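You operate a simulated robot arm through the tools that you are given. There is no shell and no other tool.

The job below is to be done with a simulated two-armed robot. You get a single attempt, and the scene is never put back.

## Task
Hold the steel pan on the top of the wooden table steady with one hand, lift the black brush out of it with the other and set it down on the top of the wooden table.

Only the result counts: the job must be done as asked and must still hold three seconds after the hand-in. Knocking over, shifting, dropping, spilling or breaking anything else fails it.

## Robot
Two 7-joint arms with two-finger grippers on one trunk, on a base that moves. Base frame: it is fixed to the floor where the robot stands at the start and does not move with it; the origin is under the middle of the robot, x ahead of it, y to its left, z up; the surface under the hand at the start is at about z = 0.85. Units: m, rad, N and s.
The left shoulder is at the start at [0.027, 0.158, 1.252], the right one opposite. With the tool pointing down near the work surface each hand reaches from about 0.18 to 0.7 m from the robot's upright axis, wherever it stands, measured 20 degrees to its own side. Places, roughly: top of the wooden table [0.5, -0.4, 0.8]. Payload 2.45 kg a hand.
The TCP of each hand is the grasp point between the finger pads, 0.026 m short of the fingertips. In the tool frame z runs along the fingers and y along their closing line. The gripper opens to 0.096 m; its body begins 0.069 m behind the TCP.
Orientation is told as [roll, pitch, yaw] about the base's x, y, z axes, in that order, counted from this pose: with the fingers straight down and closing along the base's y, the tool's x points along the base's -x, its y along +y and its z along -z.

## Interface
- The arms move only by the tool play_rows. It takes "left_plan", "right_plan" or both (then of equal length, played together; a hand with none holds still); each is text: rows parted by semicolons, each of 7 numbers parted by spaces: the turn, a rotation vector about the tool's x, y, z in units of 180 degrees (1.0 is 180 degrees), then the shift along the tool's x, y, z in units of 150 mm (1.0 is 150 mm), then the opening, from 0 (shut) to 1 (fully open). In form: ax ay az x y z grip; .... A call has 1 to 20 rows; each row is the pose to reach, as a shift and turn from the pose commanded when the call began, along the tool's axes at that moment. A call with a number of a shift or a turn outside -1 to 1 is refused whole. Each row takes 0.2 s and may step no farther than 0.05 m and 0.15 rad from the row before; otherwise, or with a gripper value out of range, the whole call is refused. A pose out of reach is approached as far as the arm can. The call stops where the force on the tool passes 40 N (or 10 N more than at its start, if that is more) or the arm is blocked; 0.2 s more then pass. Each finger travels about 0.1199 m/s and halts on what it meets, pressing with about 33 N; the grip force reading is that of the motor and also rises with nothing between the fingers. The clock runs only during rows and for 0.2 s after the last one: add rows that repeat a pose to give the fingers time. It gives the time, the measured TCP pose, the force on the tool (base axes), the opening and the grip force at its end, in the units of the frame above (readings bear some noise), with the torque about the TCP (base axes, N m) and any sound that the robot's microphone picked up.
- Cameras (640 x 400 px; columns grow to the right, rows downward): "scene" is now at [0.0631, -0.0115, 1.7138]; the picture's right is [-0.27, -0.96, -0.00], its down [-0.86, 0.24, -0.45] and it looks along [0.44, -0.12, -0.89] (base axes); focal length 247 px, centre (320, 200). "left" rides on the left gripper at [0.082, -0.003, -0.098] in its tool frame; the picture's right is [0.04, 1.00, 0.00], its down [-0.73, 0.03, -0.68] and it looks along [-0.68, 0.03, 0.73] (tool axes); focal length 256 px, centre (320, 200). "right" rides on the right gripper at [0.082, 0.003, -0.098] in its tool frame; the picture's right is [-0.04, 1.00, 0.00], its down [-0.73, -0.03, -0.68] and it looks along [-0.68, -0.03, 0.73] (tool axes); focal length 256 px, centre (320, 200). There is no depth. A picture from a camera that has moved, and an enlarged one, comes with that camera's place and axes in the base frame and with its lens. The place of the scene camera against the robot may be out by one fixed shift of up to 0.018 m in any direction.
- get_image(camera): a new picture of that camera. The clock stands still meanwhile.
- raise_lower(by): moves the trunk up (or, below 0, down) by that many m; the arms and the scene camera ride with it, the base frame stays. It gives what a move gives, with no picture.
- base_move(legs): drives the robot by 1 to 6 legs, each [ahead, left, turn to the left] in m, m and rad, along the robot's own axes; the way and the turn of a leg run together, so that a leg with both is an arc; at most 1.5 m and 3.142 rad a leg. The arms and the cameras ride along, it lands a little off, and it stops where it bumps. It gives what a move gives.
- pan_tilt(pan, tilt): turns the head with the scene camera to pan (to the left, within 2.094 rad either way) and tilt (down, from -0.506 to 1.204), counted from straight ahead of the robot (the tilt from the chest, where the trunk bows). It gives what a move gives.
- enlarge(camera, box): a new picture of the part [left, top, right, bottom] of that camera's present view, enlarged. The clock stands still meanwhile.
- hand_in(): hands the job in; it is judged then, once.

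Places have to be worked out from the pictures, the camera data and where the tool is seen. Open the grippers and draw the arms clear of the work before you hand the job in, unless the task says otherwise.

The tools are called as name(argument=value, ...) on one line, values as JSON. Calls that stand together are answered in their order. play_rows: Moves the arms, as the interface text tells. Its arguments: {"type":"object","properties":{"left_plan":{"type":"string"},"right_plan":{"type":"string"}},"required":[]} The other tools are called the same way: raise_lower (by) moves the trunk up or down; base_move (legs) drives the base; pan_tilt (pan, tilt) turns the head that bears the scene camera; get_image (camera) takes a picture; enlarge (camera, box) takes an enlarged picture of a part of a camera's view; hand_in () hands the job in.

At the start:

```text
time: 0.0
left_tool_pos: [0.4481, -0.0614, 1.1727]
left_tool_rot: [0.002, 0.002, -0.001]
left_wrist_force: [-0.1, -0.4, 0.2]
left_wrist_torque: [0.02, -0.03, 0.02]
left_width: 0.0958
left_finger_force: 0.0
right_tool_pos: [0.3017, -0.4212, 1.1869]
right_tool_rot: [0.0, 0.001, 0.001]
right_wrist_force: [-0.3, -0.7, 0.2]
right_wrist_torque: [-0.02, -0.01, 0.02]
right_width: 0.0961
right_finger_force: 0.1
trunk travel left (down, up): [-0.42, 0.147]
robot x, y, heading: [0.0015, 0.0002, 0.002]
head pan, tilt (commanded): [-0.271, 1.096]
```

scene: 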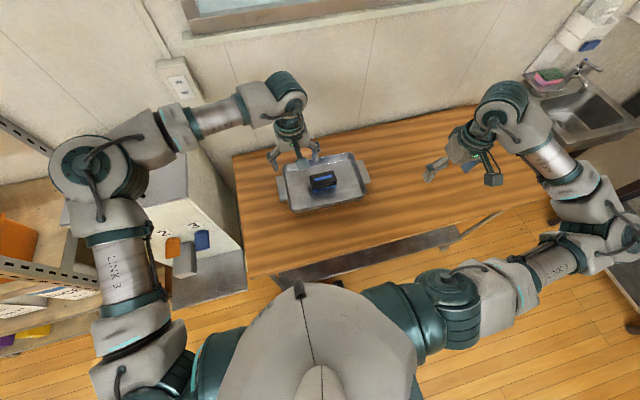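
right: 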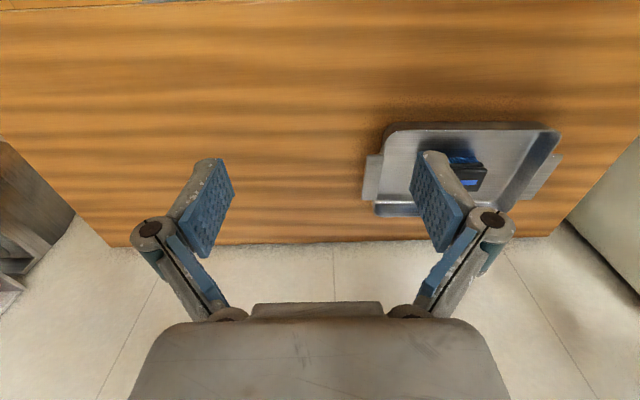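
left: 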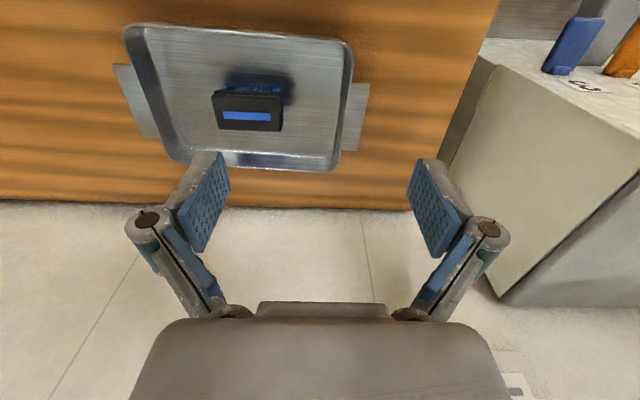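

I'll start with close-up views of the pan and the brush from the three cameras, so I can see their shapes before planning anything.

enlarge(camera="scene", box=[220, 100, 420, 225])

enlarge(camera="left", box=[90, 0, 390, 190])

enlarge(camera="right", box=[340, 90, 600, 250])

```text
3.20 times, centred on (320, 162) of scene
camera zoom: at [0.0631, -0.0115, 1.7138], right [-0.27, -0.96, 0.0], down [-0.86, 0.24, -0.45], along [0.44, -0.12, -0.89], focal length 791 px, centre (320, 320)
```

zoom: 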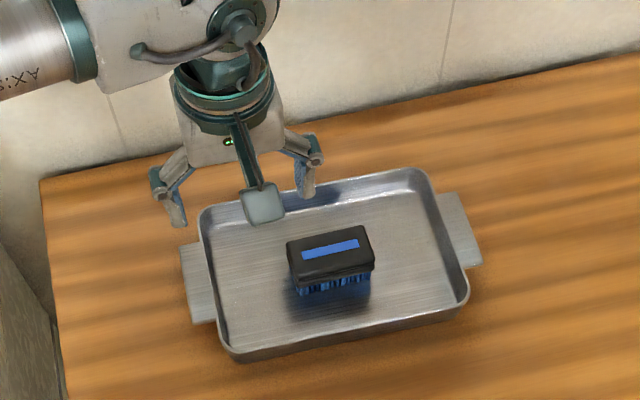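

```text
2.11 times, centred on (240, 95) of left
camera zoom: at [0.366, -0.066, 1.2708], right [-0.04, 1.0, 0.0], down [0.73, 0.03, 0.68], along [0.68, 0.03, -0.73], focal length 539 px, centre (488, 421)
```

zoom: 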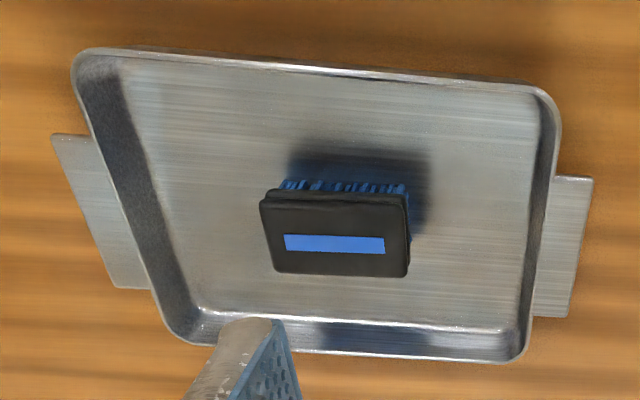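

```text
2.46 times, centred on (470, 170) of right
camera zoom: at [0.2203, -0.4178, 1.2851], right [0.04, 1.0, 0.0], down [0.73, -0.03, 0.68], along [0.68, -0.03, -0.73], focal length 630 px, centre (-49, 274)
```

zoom: 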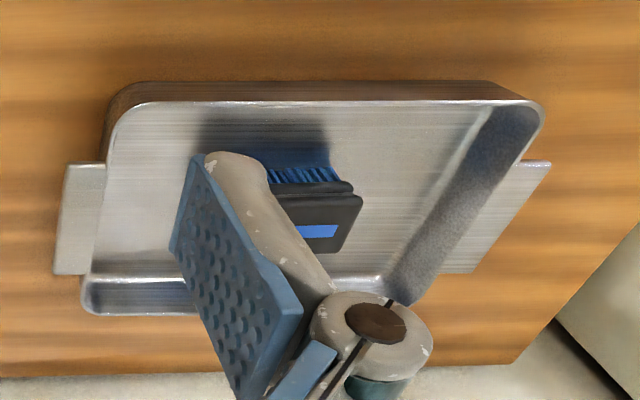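

From both wrist cameras the brush top comes out near [0.54, -0.175, 0.905], with the brush about 0.095 long in y and 0.05 wide in x. The pan spans x 0.44 to 0.64 and y -0.31 to -0.02, with handle tabs at z≈0.89 reaching y≈+0.01 and y≈-0.345. I'll look at the free table area to the right before moving.

pan_tilt(pan=-0.55, tilt=0.95)

get_image(camera="scene")

```text
time: 0.8
left_tool_pos: [0.4458, -0.0582, 1.1733]
left_tool_rot: [-0.001, -0.002, 0.0]
left_wrist_force: [-0.3, 0.3, -0.7]
left_wrist_torque: [0.0, 0.02, 0.0]
left_width: 0.0956
left_finger_force: 0.0
right_tool_pos: [0.2987, -0.4181, 1.1892]
right_tool_rot: [-0.002, -0.001, -0.001]
right_wrist_force: [-0.2, 0.3, -0.7]
right_wrist_torque: [-0.01, 0.0, 0.02]
right_width: 0.0963
right_finger_force: 0.1
trunk travel left (down, up): [-0.42, 0.147]
robot x, y, heading: [-0.0033, -0.0024, 0.002]
head pan, tilt (commanded): [-0.55, 0.949]
```

```text
taken
camera scene: at [0.0637, -0.0325, 1.7237], right [-0.52, -0.85, 0.0], down [-0.7, 0.43, -0.58], along [0.49, -0.3, -0.82], focal length 247 px, centre (320, 200)
```

scene: 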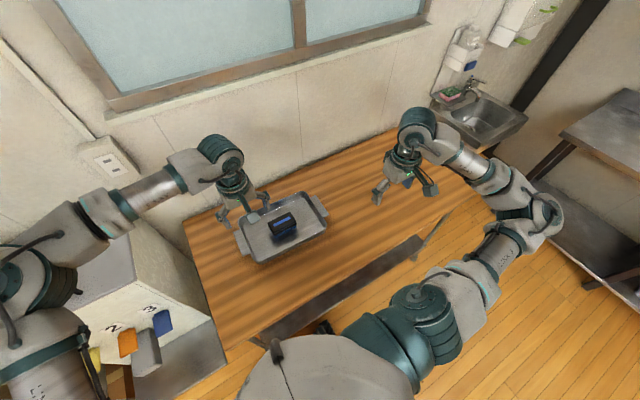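

The table right of the pan is clear. I'll bring the open left hand to about 0.13 m above the +y handle, and then look again.

play_rows(left_plan="0 0 0 -0.092 0.061 0.16 1; 0 0 0 -0.184 0.122 0.32 1; 0 0 0 -0.277 0.184 0.48 1; 0 0 0 -0.369 0.245 0.64 1; 0 0 0 -0.461 0.306 0.8 1; 0 0 0 -0.553 0.367 0.953 1; 0 0 0 -0.553 0.367 0.953 1")

get_image(camera="left")

enlarge(camera="scene", box=[200, 170, 360, 270])

get_image(camera="right")

```text
time: 2.4
left_tool_pos: [0.5283, -0.0047, 1.0328]
left_tool_rot: [-0.001, -0.001, -0.001]
left_wrist_force: [0.5, 0.5, 0.5]
left_wrist_torque: [0.02, -0.01, -0.02]
left_width: 0.096
left_finger_force: 0.1
right_tool_pos: [0.2986, -0.418, 1.1895]
right_tool_rot: [-0.002, -0.003, 0.0]
right_wrist_force: [0.1, 0.2, 0.6]
right_wrist_torque: [0.04, -0.01, 0.01]
right_width: 0.0958
right_finger_force: 0.0
trunk travel left (down, up): [-0.42, 0.147]
robot x, y, heading: [0.0004, -0.0019, 0.003]
head pan, tilt (commanded): [-0.55, 0.949]
```

```text
taken
camera left: at [0.4458, -0.0087, 1.1302], right [-0.04, 1.0, 0.0], down [0.73, 0.03, 0.68], along [0.68, 0.03, -0.73], focal length 256 px, centre (320, 200)
```

left: 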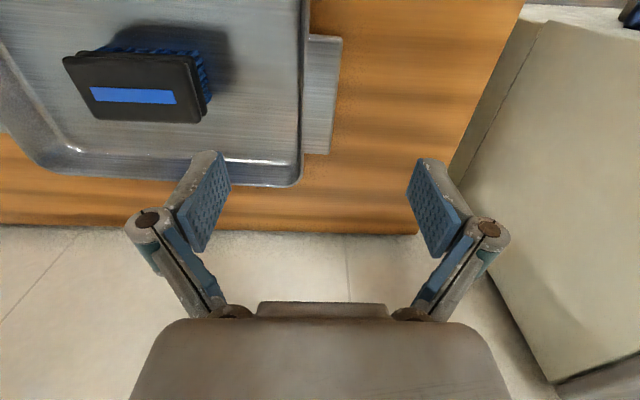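

```text
4.00 times, centred on (280, 220) of scene
camera zoom: at [0.0641, -0.032, 1.7237], right [-0.52, -0.85, 0.0], down [-0.7, 0.43, -0.58], along [0.49, -0.3, -0.82], focal length 989 px, centre (480, 120)
```

zoom: 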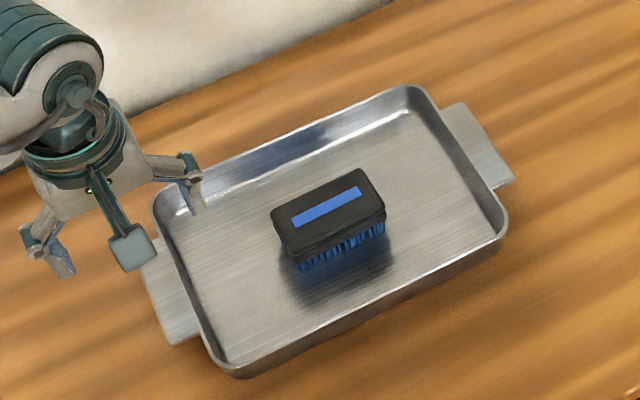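

```text
taken
camera right: at [0.2174, -0.4153, 1.2868], right [0.04, 1.0, 0.0], down [0.73, -0.03, 0.68], along [0.68, -0.03, -0.73], focal length 256 px, centre (320, 200)
```

right: 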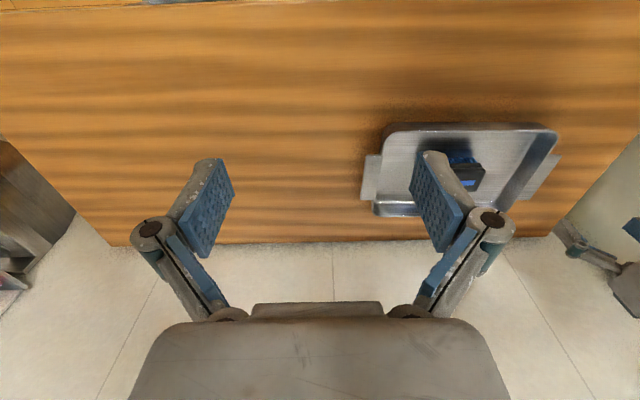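

The tab's outer edge is at y≈0.009 and the pan wall at y≈-0.020, both turned about -0.034 rad, and the tab is at z≈0.892. I'll lower the left hand to straddle wall and tab, with the fingertips about 15 mm below the rim, and match that yaw.

play_rows(left_plan="0 0 0.003 -0.02 -0.004 0.14 1; 0 0 0.006 -0.04 -0.008 0.28 1; 0 0 0.0108 -0.06 -0.013 0.42 1; 0 0 0.0108 -0.067 -0.013 0.56 1; 0 0 0.0108 -0.067 -0.013 0.66 1; 0 0 0.0108 -0.067 -0.013 0.66 1")

get_image(camera="left")

enlarge(camera="scene", box=[200, 170, 360, 270])

enlarge(camera="right", box=[340, 90, 640, 280])

```text
time: 3.8
left_tool_pos: [0.5395, -0.007, 0.9303]
left_tool_rot: [-0.002, -0.002, -0.034]
left_wrist_force: [0.6, -0.1, -0.5]
left_wrist_torque: [-0.02, 0.01, -0.01]
left_width: 0.096
left_finger_force: 0.0
right_tool_pos: [0.2993, -0.4191, 1.1884]
right_tool_rot: [-0.003, 0.0, 0.0]
right_wrist_force: [0.3, -0.2, -0.5]
right_wrist_torque: [0.02, -0.01, -0.01]
right_width: 0.0961
right_finger_force: 0.0
trunk travel left (down, up): [-0.42, 0.147]
robot x, y, heading: [0.0008, 0.0, 0.004]
head pan, tilt (commanded): [-0.55, 0.949]
```

```text
taken
camera left: at [0.4562, -0.0075, 1.0295], right [-0.01, 1.0, 0.0], down [0.73, 0.01, 0.68], along [0.68, 0.0, -0.73], focal length 256 px, centre (320, 200)
```

left: 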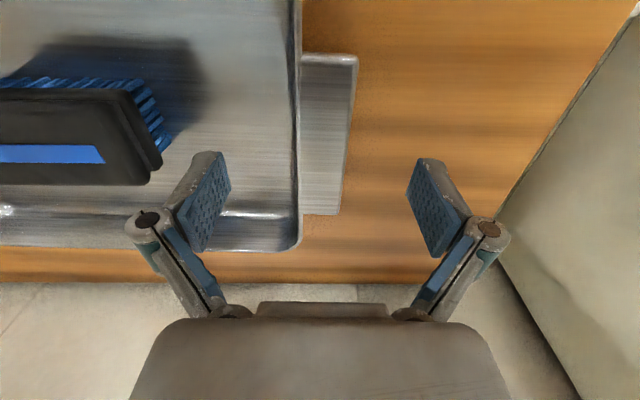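

```text
4.00 times, centred on (280, 220) of scene
camera zoom: at [0.0641, -0.0322, 1.7237], right [-0.52, -0.85, 0.0], down [-0.7, 0.43, -0.58], along [0.49, -0.3, -0.82], focal length 989 px, centre (480, 120)
```

zoom: 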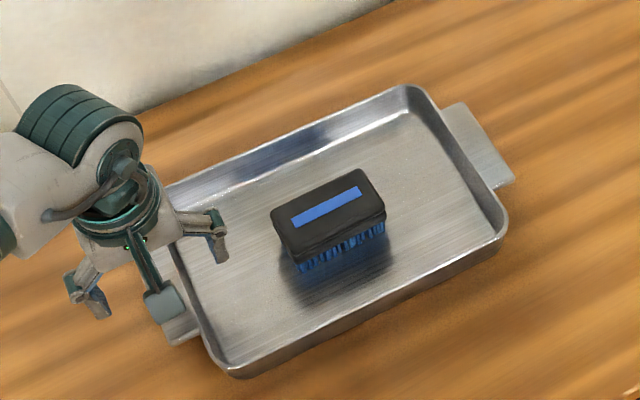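

```text
2.11 times, centred on (490, 185) of right
camera zoom: at [0.2174, -0.4152, 1.2867], right [0.04, 1.0, 0.0], down [0.73, -0.03, 0.68], along [0.68, -0.03, -0.73], focal length 539 px, centre (-38, 232)
```

zoom: 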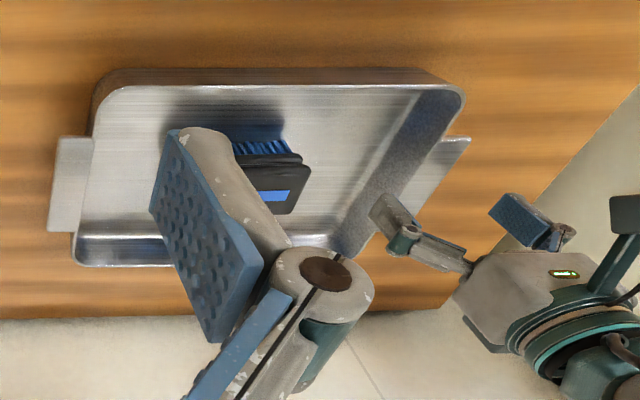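

The hand is centred over the wall and tab: the tab edge is at y≈0.009, the rim at -0.020 and the TCP at -0.007. I'll lower the last 27 mm and part-close to just wider than the clamp span, to check for even gaps.

play_rows(left_plan="0 0 0 0 0 0.06 1; 0 0 0 0 0 0.12 1; 0 0 0 0 0 0.18 1; 0 0 0 0 0 0.18 0.7; 0 0 0 0 0 0.18 0.5; 0 0 0 0 0 0.18 0.5")

get_image(camera="left")

enlarge(camera="right", box=[440, 120, 640, 245])

enlarge(camera="scene", box=[200, 170, 360, 270])

```text
time: 5.2
left_tool_pos: [0.5393, -0.007, 0.9037]
left_tool_rot: [0.0, 0.0, -0.034]
left_wrist_force: [0.4, 0.6, 0.6]
left_wrist_torque: [-0.04, -0.03, -0.03]
left_width: 0.048
left_finger_force: 0.1
right_tool_pos: [0.3001, -0.4185, 1.1878]
right_tool_rot: [-0.002, -0.001, 0.002]
right_wrist_force: [0.0, -1.2, -0.5]
right_wrist_torque: [0.03, 0.02, 0.02]
right_width: 0.0959
right_finger_force: 0.0
trunk travel left (down, up): [-0.42, 0.147]
robot x, y, heading: [-0.001, 0.0008, 0.001]
head pan, tilt (commanded): [-0.55, 0.949]
```

```text
taken
camera left: at [0.4566, -0.008, 1.0027], right [-0.01, 1.0, 0.0], down [0.73, 0.01, 0.68], along [0.68, 0.0, -0.73], focal length 256 px, centre (320, 200)
```

left: 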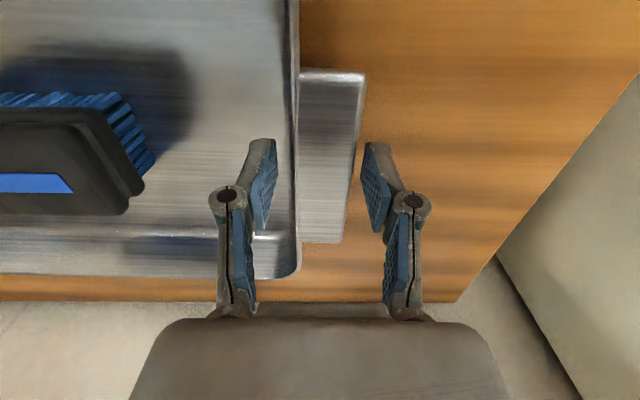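

```text
3.20 times, centred on (540, 182) of right
camera zoom: at [0.2177, -0.4153, 1.2866], right [0.04, 1.0, 0.0], down [0.73, -0.03, 0.68], along [0.68, -0.03, -0.73], focal length 819 px, centre (-384, 256)
```

zoom: 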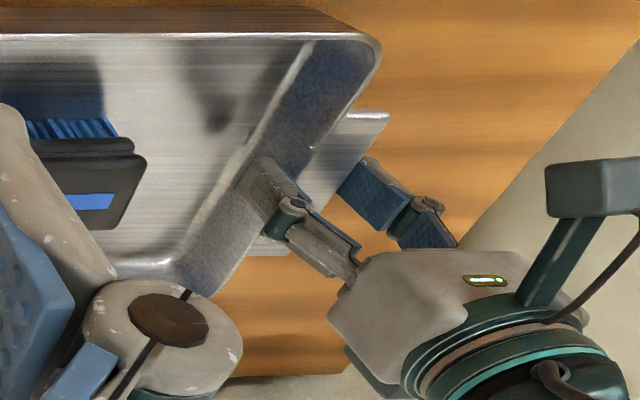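

```text
4.00 times, centred on (280, 220) of scene
camera zoom: at [0.0644, -0.0322, 1.7237], right [-0.52, -0.85, 0.0], down [-0.7, 0.43, -0.58], along [0.49, -0.3, -0.82], focal length 989 px, centre (480, 120)
```

zoom: 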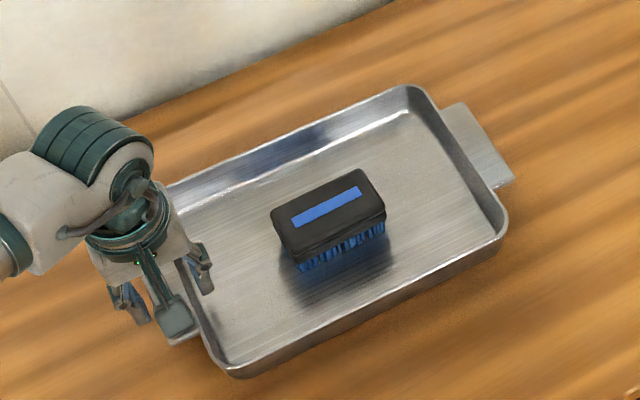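

The gaps on both sides look even, and the outer fingertip sits about 14 mm below the tab. I'll close slowly to clamp wall and tab.

play_rows(left_plan="0 0 0 0 0 0 0.45; 0 0 0 0 0 0 0.41; 0 0 0 0 0 0 0.38; 0 0 0 0 0 0 0.35; 0 0 0 0 0 0 0.32; 0 0 0 0 0 0 0.29; 0 0 0 0 0 0 0.26; 0 0 0 0 0 0 0.23; 0 0 0 0 0 0 0.2; 0 0 0 0 0 0 0.2")

get_image(camera="left")

enlarge(camera="scene", box=[200, 170, 360, 270])

```text
time: 7.4
left_tool_pos: [0.5397, -0.0067, 0.9032]
left_tool_rot: [-0.003, 0.0, -0.033]
left_wrist_force: [0.4, 3.5, 0.4]
left_wrist_torque: [-0.18, -0.09, -0.05]
left_width: 0.0327
left_finger_force: 32.9
right_tool_pos: [0.3006, -0.4172, 1.1882]
right_tool_rot: [-0.001, -0.001, 0.0]
right_wrist_force: [0.0, 0.6, -0.3]
right_wrist_torque: [0.01, 0.0, 0.0]
right_width: 0.0959
right_finger_force: 0.1
trunk travel left (down, up): [-0.42, 0.147]
robot x, y, heading: [0.0004, 0.0005, 0.0]
head pan, tilt (commanded): [-0.55, 0.949]
```

```text
taken
camera left: at [0.4565, -0.0077, 1.0028], right [-0.01, 1.0, 0.0], down [0.73, 0.01, 0.68], along [0.68, 0.0, -0.73], focal length 256 px, centre (320, 200)
```

left: 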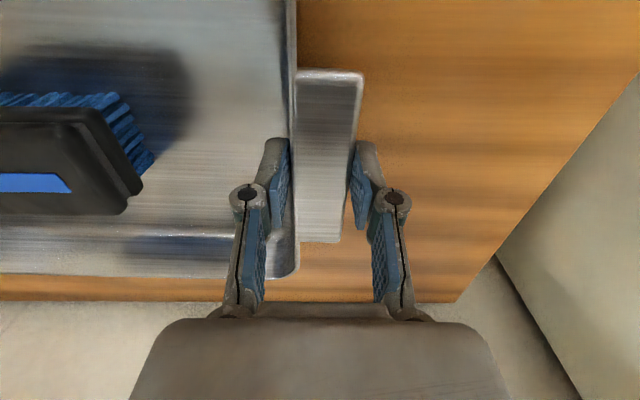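

```text
4.00 times, centred on (280, 220) of scene
camera zoom: at [0.0642, -0.0309, 1.7237], right [-0.52, -0.85, 0.0], down [-0.7, 0.43, -0.58], along [0.49, -0.3, -0.82], focal length 989 px, centre (480, 120)
```

zoom: 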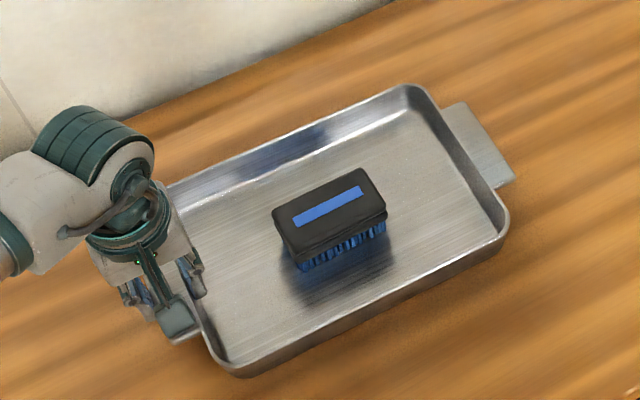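

The pan is clamped: width 0.0327, force 33 N, and it moved about 1 mm. Now I'll turn the right hand 90° so its fingers close along x, moving it ahead at a safe height.

play_rows(right_plan="0 0 -0.0417 -0.08 0 0 1; 0 0 -0.0833 -0.16 0 0 1; 0 0 -0.125 -0.24 0 0 1; 0 0 -0.1667 -0.32 0 0 1; 0 0 -0.2083 -0.4 0 0 1; 0 0 -0.25 -0.48 0 0 1; 0 0 -0.2917 -0.56 0 0 1; 0 0 -0.3333 -0.64 0 0 1; 0 0 -0.375 -0.72 0 0 1; 0 0 -0.4167 -0.8 0 0 1; 0 0 -0.4583 -0.88 0 0 1; 0 0 -0.5 -0.96 0 0 1; 0 0 -0.5 -0.96 0 0 1")

get_image(camera="right")

get_image(camera="scene")

```text
time: 10.2
left_tool_pos: [0.5412, -0.0058, 0.9057]
left_tool_rot: [-0.001, -0.002, -0.033]
left_wrist_force: [1.2, 1.2, 2.1]
left_wrist_torque: [-0.35, 0.43, -0.2]
left_width: 0.0329
left_finger_force: 32.9
right_tool_pos: [0.2618, -0.191, 1.1857]
right_tool_rot: [-0.001, 0.003, 1.57]
right_wrist_force: [-0.5, 0.8, 0.1]
right_wrist_torque: [-0.01, -0.02, 0.0]
right_width: 0.0959
right_finger_force: 0.0
right hand out of reach, approached as far as the arm can: row 5, 6, 7, 8, 9, 10, 11, 12, 13
trunk travel left (down, up): [-0.42, 0.147]
robot x, y, heading: [0.0023, -0.0028, 0.0]
head pan, tilt (commanded): [-0.55, 0.949]
```

```text
taken
camera right: at [0.2583, -0.2728, 1.2843], right [-1.0, 0.04, 0.0], down [0.03, 0.73, 0.68], along [0.03, 0.68, -0.74], focal length 256 px, centre (320, 200)
```

right: 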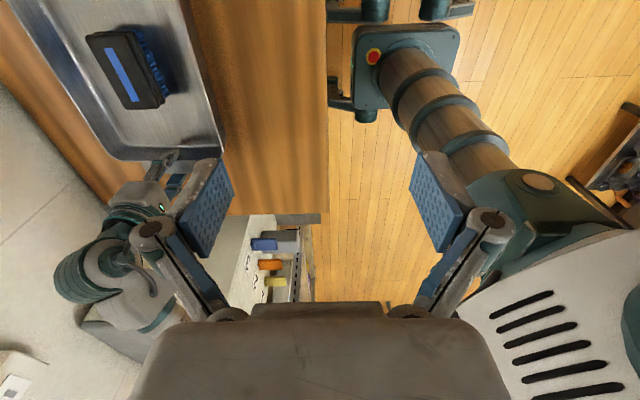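

```text
taken
camera scene: at [0.0651, -0.0296, 1.7237], right [-0.52, -0.85, 0.0], down [-0.7, 0.43, -0.58], along [0.49, -0.3, -0.82], focal length 247 px, centre (320, 200)
```

scene: 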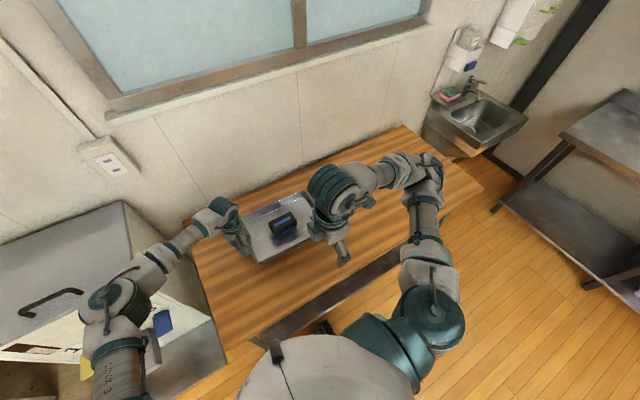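

Yaw +90° was reached, but the arm was pulled back to (0.26, -0.19). The wrist limit seems to depend on the direction from the shoulder, so it may work in front of the shoulder where the brush is. I'll shift towards there at height and read where it goes.

play_rows(right_plan="0 0 0 -0.1 -0.06 0 1; 0 0 0 -0.2 -0.12 0 1; 0 0 0 -0.3 -0.18 0 1; 0 0 0 -0.4 -0.24 0 1; 0 0 0 -0.4 -0.24 0 1")

```text
time: 11.4
left_tool_pos: [0.5399, -0.0067, 0.9045]
left_tool_rot: [-0.002, -0.002, -0.034]
left_wrist_force: [0.8, 0.2, 2.0]
left_wrist_torque: [-0.47, 0.13, -0.12]
left_width: 0.0329
left_finger_force: 33.0
right_tool_pos: [0.3033, -0.1292, 1.1924]
right_tool_rot: [-0.003, 0.001, 1.572]
right_wrist_force: [-0.4, -0.2, -0.7]
right_wrist_torque: [-0.03, 0.02, -0.03]
right_width: 0.0961
right_finger_force: 0.1
trunk travel left (down, up): [-0.42, 0.147]
robot x, y, heading: [-0.0007, 0.0016, 0.0]
head pan, tilt (commanded): [-0.55, 0.949]
```

The shift was followed exactly, with yaw 90° kept and no reach warning. Next I'll move ahead towards x = 0.45, y = -0.17 at the same height.

play_rows(right_plan="0 0 0 0.04 -0.15 0 1; 0 0 0 0.08 -0.3 0 1; 0 0 0 0.12 -0.45 0 1; 0 0 0 0.16 -0.6 0 1; 0 0 0 0.2 -0.75 0 1; 0 0 0 0.24 -0.9 0 1; 0 0 0 0.26 -1.0 0 1; 0 0 0 0.26 -1.0 0 1")

get_image(camera="right")

get_image(camera="scene")

```text
time: 13.2
left_tool_pos: [0.5392, -0.0066, 0.9044]
left_tool_rot: [-0.002, -0.002, -0.035]
left_wrist_force: [-1.2, 0.3, 0.4]
left_wrist_torque: [-0.24, 0.07, 0.1]
left_width: 0.0323
left_finger_force: 33.3
right_tool_pos: [0.319, -0.1121, 1.193]
right_tool_rot: [-0.002, 0.002, 1.57]
right_wrist_force: [-0.6, 0.5, -0.4]
right_wrist_torque: [0.01, 0.0, 0.0]
right_width: 0.0957
right_finger_force: 0.1
right hand out of reach, approached as far as the arm can: row 1, 2, 3, 4, 5, 6, 7, 8
trunk travel left (down, up): [-0.42, 0.147]
robot x, y, heading: [0.0018, 0.0006, -0.001]
head pan, tilt (commanded): [-0.55, 0.949]
```

```text
taken
camera right: at [0.3163, -0.1936, 1.2914], right [-1.0, 0.04, 0.0], down [0.03, 0.73, 0.68], along [0.03, 0.68, -0.74], focal length 256 px, centre (320, 200)
```

right: 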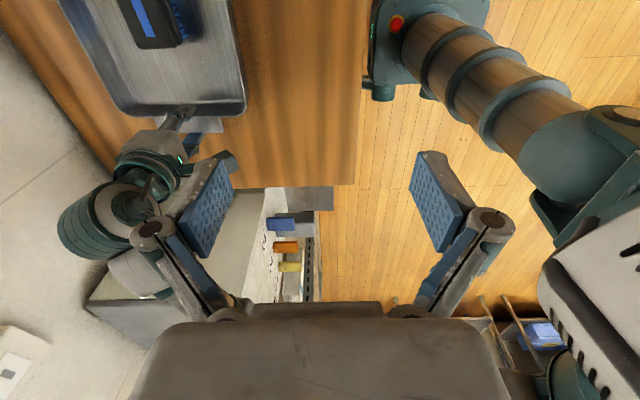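

```text
taken
camera scene: at [0.0657, -0.0288, 1.7237], right [-0.52, -0.85, 0.0], down [-0.7, 0.43, -0.58], along [0.49, -0.3, -0.82], focal length 247 px, centre (320, 200)
```

scene: 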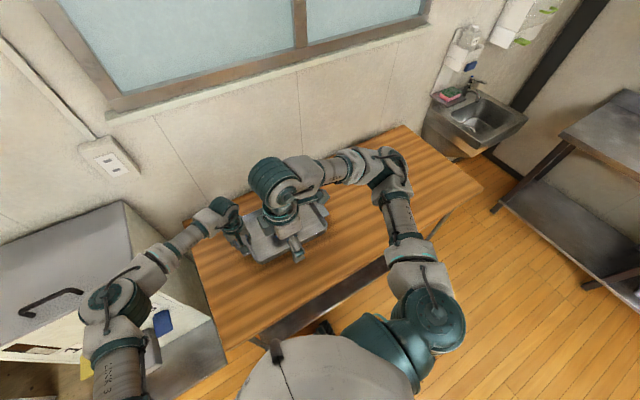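

The right arm can't carry yaw +90° forward: it's held on a wrist limit. I'll use yaw -90° instead, leaning the hand towards -y so its camera stays clear of the left gripper. First I'll back out to yaw 0 on the right side.

play_rows(right_plan="0 0 0.0417 0.08 -0.016 0 1; 0 0 0.0833 0.16 -0.033 0 1; 0 0 0.125 0.24 -0.05 0 1; 0 0 0.1667 0.32 -0.066 0 1; 0 0 0.2083 0.4 -0.083 0 1; 0 0 0.25 0.5 -0.1 0 1; 0 0 0.2917 0.6 -0.116 0 1; 0 0 0.3333 0.7 -0.133 0 1; 0 0 0.375 0.8 -0.15 0 1; 0 0 0.4167 0.88 -0.166 0 1; 0 0 0.4583 0.96 -0.183 0 1; 0 0 0.5 1.0 -0.2 0 1; 0 0 0.5 1.0 -0.2 0 1")

```text
time: 16.0
left_tool_pos: [0.5406, -0.006, 0.9035]
left_tool_rot: [-0.002, -0.004, -0.033]
left_wrist_force: [-0.1, 1.6, 0.0]
left_wrist_torque: [-0.09, -0.01, 0.09]
left_width: 0.0327
left_finger_force: 32.9
right_tool_pos: [0.346, -0.2609, 1.1925]
right_tool_rot: [0.0, -0.001, -0.002]
right_wrist_force: [0.1, -0.4, 0.0]
right_wrist_torque: [0.01, -0.03, 0.01]
right_width: 0.0958
right_finger_force: 0.1
trunk travel left (down, up): [-0.42, 0.147]
robot x, y, heading: [-0.0016, 0.0019, -0.0]
head pan, tilt (commanded): [-0.55, 0.949]
```

The right hand is back at yaw 0 at (0.346, -0.261, 1.19), and the left clamp is unchanged. Now I'll turn it to yaw -90° while moving right and ahead.

play_rows(right_plan="0 0 0.0417 -0.05 -0.08 0 1; 0 0 0.0833 -0.1 -0.16 0 1; 0 0 0.125 -0.16 -0.24 0 1; 0 0 0.1667 -0.22 -0.32 0 1; 0 0 0.2083 -0.28 -0.4 0 1; 0 0 0.25 -0.34 -0.48 0 1; 0 0 0.2917 -0.4 -0.56 0 1; 0 0 0.3333 -0.46 -0.64 0 1; 0 0 0.375 -0.52 -0.72 0 1; 0 0 0.4167 -0.58 -0.8 0 1; 0 0 0.4583 -0.64 -0.88 0 1; 0 0 0.5 -0.7 -0.96 0 1; 0 0 0.5 -0.7 -0.96 0 1")

get_image(camera="right")

get_image(camera="scene")

```text
time: 18.8
left_tool_pos: [0.5389, -0.0065, 0.904]
left_tool_rot: [-0.003, -0.003, -0.032]
left_wrist_force: [0.9, 1.3, 1.0]
left_wrist_torque: [-0.15, 0.11, 0.04]
left_width: 0.0325
left_finger_force: 33.0
right_tool_pos: [0.452, -0.4052, 1.1918]
right_tool_rot: [0.002, -0.002, -1.573]
right_wrist_force: [0.9, 0.2, -0.4]
right_wrist_torque: [-0.01, 0.01, -0.03]
right_width: 0.096
right_finger_force: 0.0
trunk travel left (down, up): [-0.42, 0.147]
robot x, y, heading: [0.0008, -0.0014, -0.001]
head pan, tilt (commanded): [-0.55, 0.949]
```

```text
taken
camera right: at [0.4562, -0.3233, 1.291], right [1.0, -0.04, 0.0], down [-0.03, -0.73, 0.68], along [-0.03, -0.68, -0.73], focal length 256 px, centre (320, 200)
```

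right: 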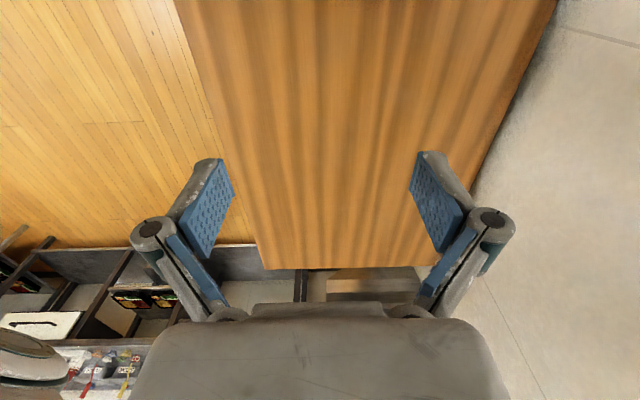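

```text
taken
camera scene: at [0.0656, -0.0311, 1.7237], right [-0.52, -0.85, 0.0], down [-0.7, 0.43, -0.58], along [0.49, -0.3, -0.82], focal length 247 px, centre (320, 200)
```

scene: 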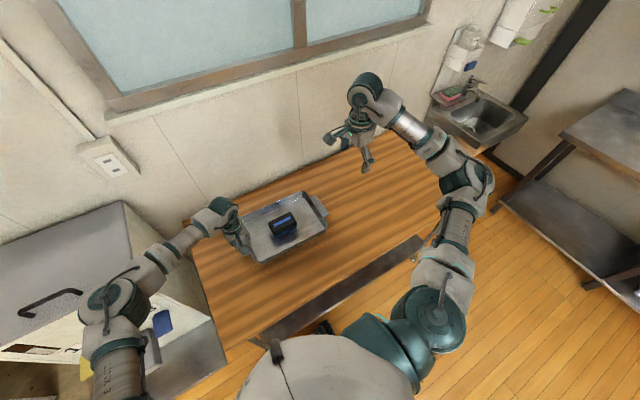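

Yaw -90° is reached without trouble. I'll lean the hand 25° (fingers pointing down and towards +y) while moving to just right of the brush at z≈1.12.

play_rows(right_plan="0 0.0174 0 0.125 0.072 0.058 1; 0 0.0347 0 0.25 0.144 0.117 1; 0 0.0521 0 0.375 0.216 0.175 1; 0 0.0694 0 0.5 0.288 0.233 1; 0 0.0868 0 0.625 0.36 0.292 1; 0 0.1042 0 0.75 0.433 0.35 1; 0 0.1215 0 0.875 0.505 0.408 1; 0 0.139 0 1.0 0.577 0.467 1; 0 0.139 0 1.0 0.577 0.467 1")

get_image(camera="right")

get_image(camera="left")

get_image(camera="scene")

```text
time: 20.8
left_tool_pos: [0.5397, -0.0075, 0.9037]
left_tool_rot: [-0.002, -0.002, -0.034]
left_wrist_force: [0.0, 1.2, 1.1]
left_wrist_torque: [-0.33, 0.3, -0.14]
left_width: 0.0328
left_finger_force: 32.9
right_tool_pos: [0.5391, -0.2536, 1.1238]
right_tool_rot: [0.003, 0.436, -1.57]
right_wrist_force: [-0.6, 0.2, 0.6]
right_wrist_torque: [-0.04, -0.01, -0.01]
right_width: 0.096
right_finger_force: 0.1
trunk travel left (down, up): [-0.42, 0.147]
robot x, y, heading: [0.0023, -0.0039, -0.005]
head pan, tilt (commanded): [-0.55, 0.949]
```

```text
taken
camera right: at [0.5424, -0.221, 1.2474], right [1.0, -0.04, -0.02], down [-0.03, -0.95, 0.31], along [-0.03, -0.3, -0.95], focal length 256 px, centre (320, 200)
```

right: 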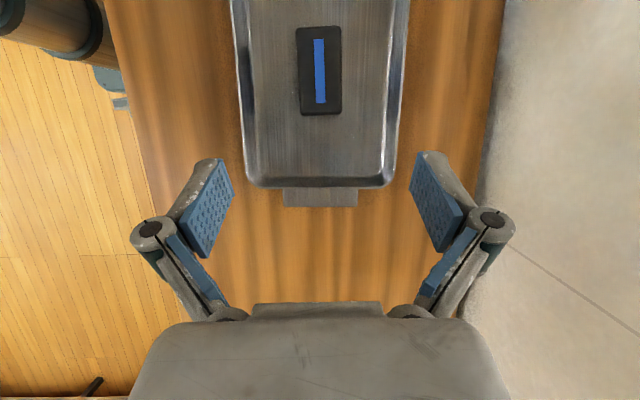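

```text
taken
camera left: at [0.4567, -0.0079, 1.0028], right [-0.01, 1.0, 0.0], down [0.73, 0.01, 0.68], along [0.68, 0.0, -0.73], focal length 256 px, centre (320, 200)
```

left: 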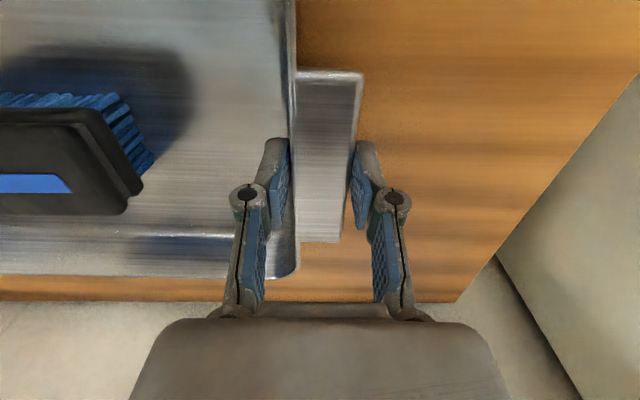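

```text
taken
camera scene: at [0.0663, -0.0305, 1.7237], right [-0.52, -0.85, 0.0], down [-0.7, 0.43, -0.58], along [0.49, -0.3, -0.82], focal length 247 px, centre (320, 200)
```

scene: 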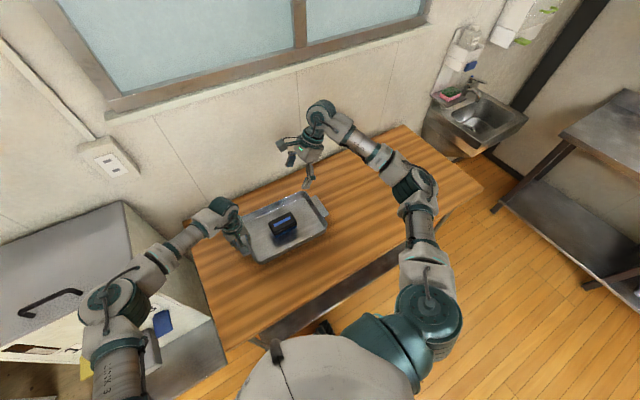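

From the right camera the brush centre comes out at (0.538, -0.1685), aligned with y, 0.0545 wide and about 0.096 long, with the body between z 0.879 and 0.905. I'll move down the slanted line to above the brush at z≈1.0.

play_rows(right_plan="0 0 0 0.022 -0.001 0.123 1; 0 0 0 0.044 -0.002 0.246 1; 0 0 0 0.065 -0.003 0.369 1; 0 0 0 0.087 -0.004 0.492 1; 0 0 0 0.109 -0.005 0.615 1; 0 0 0 0.131 -0.006 0.738 1; 0 0 0 0.153 -0.007 0.861 1; 0 0 0 0.1745 -0.007 0.9835 1; 0 0 0 0.1745 -0.007 0.9835 1")

get_image(camera="right")

get_image(camera="left")

enlarge(camera="scene", box=[180, 120, 380, 270])

```text
time: 22.8
left_tool_pos: [0.5392, -0.0057, 0.9052]
left_tool_rot: [-0.001, -0.002, -0.033]
left_wrist_force: [0.7, 1.0, 2.3]
left_wrist_torque: [-0.31, -0.02, 0.02]
left_width: 0.0328
left_finger_force: 33.3
right_tool_pos: [0.5363, -0.1683, 1.0002]
right_tool_rot: [0.001, 0.434, -1.57]
right_wrist_force: [-1.1, -1.0, -0.1]
right_wrist_torque: [-0.01, 0.0, 0.01]
right_width: 0.096
right_finger_force: 0.1
trunk travel left (down, up): [-0.42, 0.147]
robot x, y, heading: [-0.0017, 0.0004, -0.004]
head pan, tilt (commanded): [-0.55, 0.949]
```

```text
taken
camera right: at [0.5392, -0.1365, 1.1243], right [1.0, -0.04, -0.02], down [-0.03, -0.95, 0.31], along [-0.03, -0.31, -0.95], focal length 256 px, centre (320, 200)
```

right: 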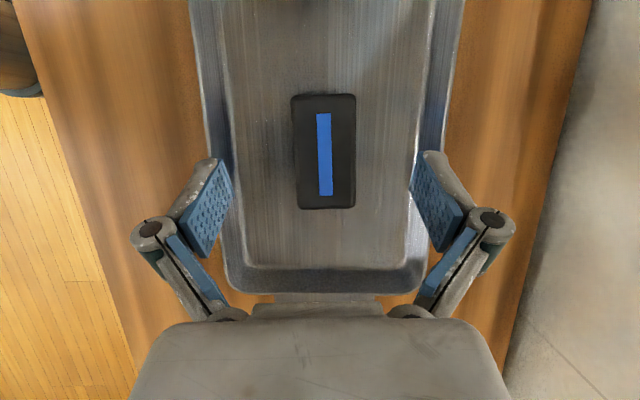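

```text
taken
camera left: at [0.4567, -0.0079, 1.0028], right [-0.01, 1.0, 0.0], down [0.73, 0.01, 0.68], along [0.68, 0.0, -0.73], focal length 256 px, centre (320, 200)
```

left: 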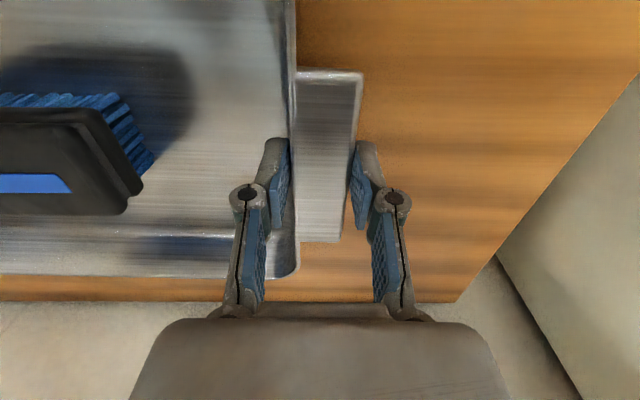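

```text
2.67 times, centred on (280, 195) of scene
camera zoom: at [0.0663, -0.03, 1.7237], right [-0.52, -0.85, 0.0], down [-0.7, 0.43, -0.58], along [0.49, -0.3, -0.82], focal length 659 px, centre (427, 213)
```

zoom: 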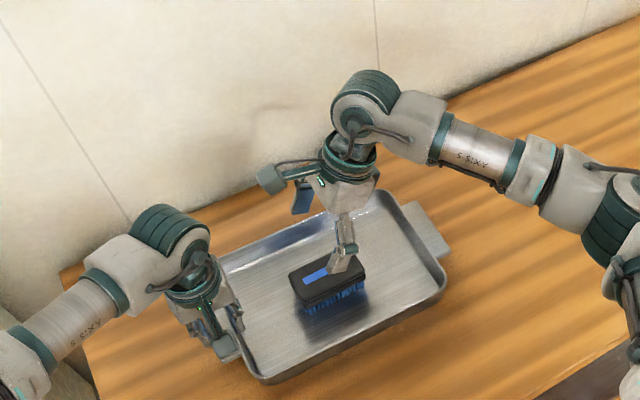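

The brush stripe sits about 1.5 mm off the tool's centre line in both x and y, and the hands look well separated. I'll lower straight down to z≈0.93 first, with the fingers still open, and check.

play_rows(right_plan="0 0 0 -0.04 0.01 0.085 1; 0 0 0 -0.08 0.01 0.17 1; 0 0 0 -0.12 0.01 0.255 1; 0 0 0 -0.16 0.01 0.34 1; 0 0 0 -0.197 0.01 0.423 1; 0 0 0 -0.197 0.01 0.423 1")

get_image(camera="right")

enlarge(camera="left", box=[0, 0, 320, 200])

enlarge(camera="scene", box=[180, 140, 360, 260])

```text
time: 24.2
left_tool_pos: [0.5407, -0.0077, 0.9046]
left_tool_rot: [-0.002, -0.002, -0.033]
left_wrist_force: [0.0, 0.6, 0.9]
left_wrist_torque: [-0.21, -0.04, 0.06]
left_width: 0.0326
left_finger_force: 32.5
right_tool_pos: [0.5397, -0.1673, 0.93]
right_tool_rot: [0.003, 0.434, -1.572]
right_wrist_force: [0.1, -0.8, -0.3]
right_wrist_torque: [0.02, 0.04, 0.0]
right_width: 0.0959
right_finger_force: 0.1
trunk travel left (down, up): [-0.42, 0.147]
robot x, y, heading: [-0.0015, -0.0001, -0.002]
head pan, tilt (commanded): [-0.55, 0.949]
```

```text
taken
camera right: at [0.5423, -0.1356, 1.0537], right [1.0, -0.04, -0.02], down [-0.03, -0.95, 0.31], along [-0.03, -0.31, -0.95], focal length 256 px, centre (320, 200)
```

right: 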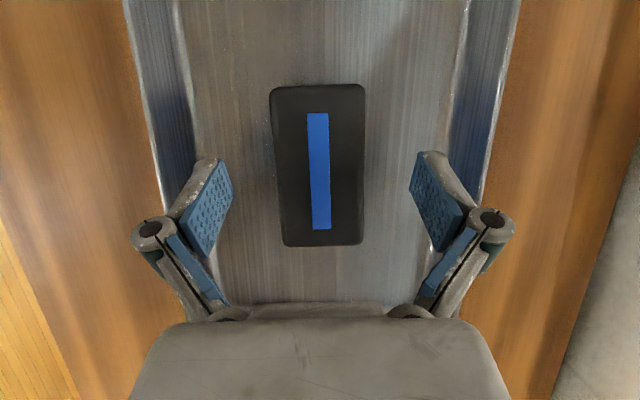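

```text
2.00 times, centred on (160, 100) of left
camera zoom: at [0.4566, -0.0079, 1.0028], right [-0.01, 1.0, 0.0], down [0.73, 0.01, 0.68], along [0.68, 0.0, -0.73], focal length 512 px, centre (640, 400)
```

zoom: 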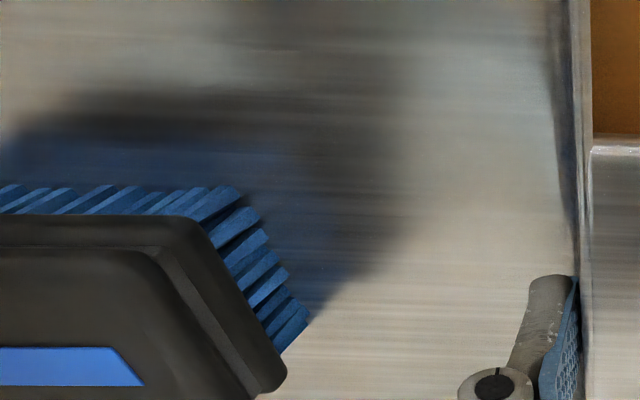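

```text
3.33 times, centred on (270, 200) of scene
camera zoom: at [0.0663, -0.0298, 1.7237], right [-0.52, -0.85, 0.0], down [-0.7, 0.43, -0.58], along [0.49, -0.3, -0.82], focal length 824 px, centre (487, 200)
```

zoom: 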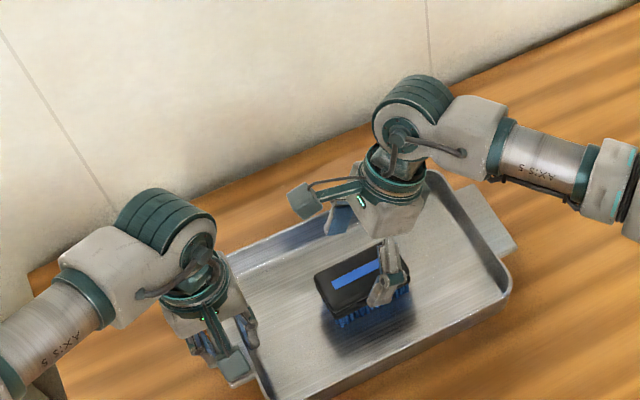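

The brush is centred between the fingers to within about 1.5 mm, with a clear gap to the left hand. I'll lower the last 35 mm, so the pads span the body with the tips staying about 12 mm above the pan floor, and part-close to 0.065.

play_rows(right_plan="0 0 0 -0.033 -0.007 0.07 1; 0 0 0 -0.066 -0.007 0.14 1; 0 0 0 -0.0985 -0.007 0.2115 1; 0 0 0 -0.0985 -0.007 0.2115 0.85; 0 0 0 -0.0985 -0.007 0.2115 0.7; 0 0 0 -0.0985 -0.007 0.2115 0.68")

get_image(camera="right")

enlarge(camera="left", box=[0, 0, 320, 200])

enlarge(camera="scene", box=[180, 140, 360, 260])

```text
time: 25.6
left_tool_pos: [0.5402, -0.0059, 0.905]
left_tool_rot: [-0.002, -0.004, -0.034]
left_wrist_force: [1.4, -0.1, 2.1]
left_wrist_torque: [-0.25, -0.05, 0.05]
left_width: 0.0326
left_finger_force: 32.8
right_tool_pos: [0.5392, -0.1676, 0.8943]
right_tool_rot: [0.003, 0.435, -1.571]
right_wrist_force: [0.7, -0.6, 0.3]
right_wrist_torque: [-0.01, 0.05, 0.02]
right_width: 0.0653
right_finger_force: 0.0
trunk travel left (down, up): [-0.42, 0.147]
robot x, y, heading: [0.001, 0.0017, -0.002]
head pan, tilt (commanded): [-0.55, 0.949]
```

```text
taken
camera right: at [0.5421, -0.135, 1.0184], right [1.0, -0.04, -0.02], down [-0.03, -0.95, 0.31], along [-0.03, -0.31, -0.95], focal length 256 px, centre (320, 200)
```

right: 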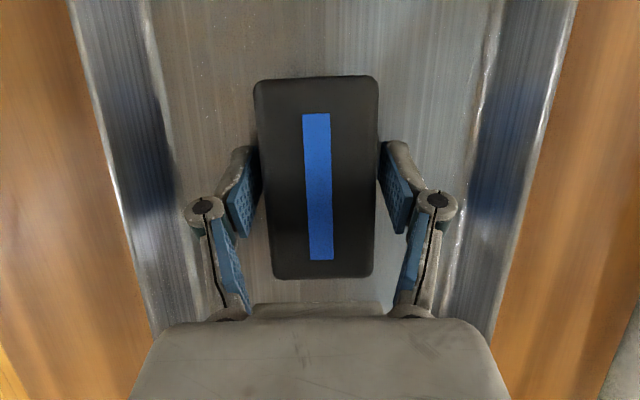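

```text
2.00 times, centred on (160, 100) of left
camera zoom: at [0.4566, -0.0079, 1.0028], right [-0.01, 1.0, 0.0], down [0.73, 0.01, 0.68], along [0.68, 0.0, -0.73], focal length 512 px, centre (640, 400)
```

zoom: 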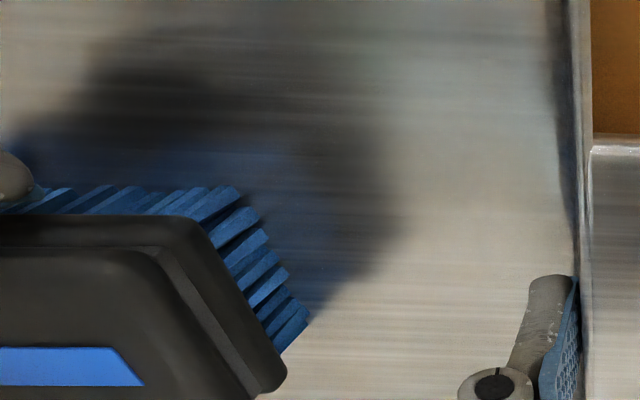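

```text
3.33 times, centred on (270, 200) of scene
camera zoom: at [0.0662, -0.0298, 1.7237], right [-0.52, -0.85, 0.0], down [-0.7, 0.43, -0.58], along [0.49, -0.3, -0.82], focal length 824 px, centre (487, 200)
```

zoom: 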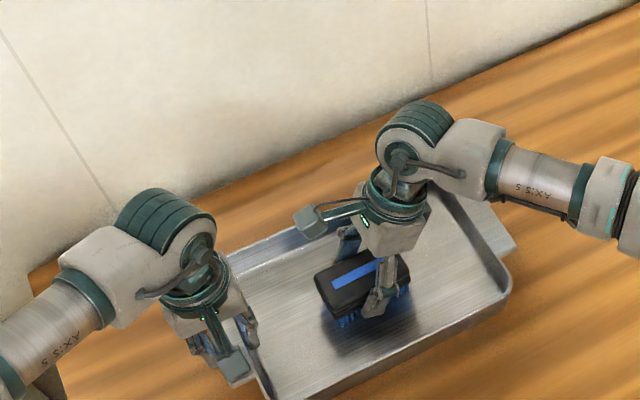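

The fingers straddle the brush evenly with no contact force. I'll close slowly to grip it.

play_rows(right_plan="0 0 0 0 0 0 0.64; 0 0 0 0 0 0 0.6; 0 0 0 0 0 0 0.57; 0 0 0 0 0 0 0.54; 0 0 0 0 0 0 0.51; 0 0 0 0 0 0 0.48; 0 0 0 0 0 0 0.44; 0 0 0 0 0 0 0.4; 0 0 0 0 0 0 0.35; 0 0 0 0 0 0 0.3; 0 0 0 0 0 0 0.3")

get_image(camera="right")

enlarge(camera="left", box=[0, 0, 400, 250])

```text
time: 28.0
left_tool_pos: [0.5395, -0.0079, 0.9041]
left_tool_rot: [-0.001, -0.002, -0.034]
left_wrist_force: [1.3, 0.3, 0.5]
left_wrist_torque: [-0.25, -0.13, 0.08]
left_width: 0.0326
left_finger_force: 33.3
right_tool_pos: [0.5378, -0.1664, 0.8946]
right_tool_rot: [0.002, 0.436, -1.57]
right_wrist_force: [0.0, -0.6, 2.5]
right_wrist_torque: [0.02, 0.02, 0.01]
right_width: 0.0542
right_finger_force: 32.7
trunk travel left (down, up): [-0.42, 0.147]
robot x, y, heading: [-0.0009, -0.0016, 0.003]
head pan, tilt (commanded): [-0.55, 0.949]
```

```text
taken
camera right: at [0.5421, -0.135, 1.0186], right [1.0, -0.04, -0.02], down [-0.03, -0.95, 0.31], along [-0.03, -0.31, -0.95], focal length 256 px, centre (320, 200)
```

right: 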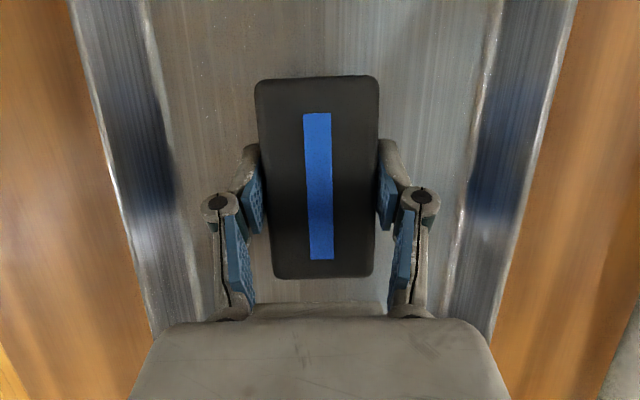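

```text
1.60 times, centred on (200, 125) of left
camera zoom: at [0.4566, -0.0079, 1.0028], right [-0.01, 1.0, 0.0], down [0.73, 0.01, 0.68], along [0.68, 0.0, -0.73], focal length 410 px, centre (512, 320)
```

zoom: 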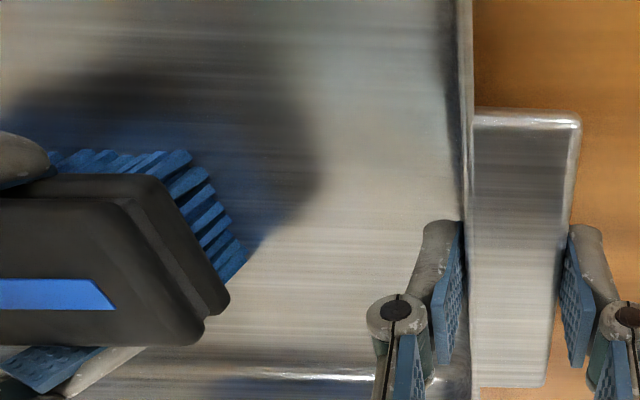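

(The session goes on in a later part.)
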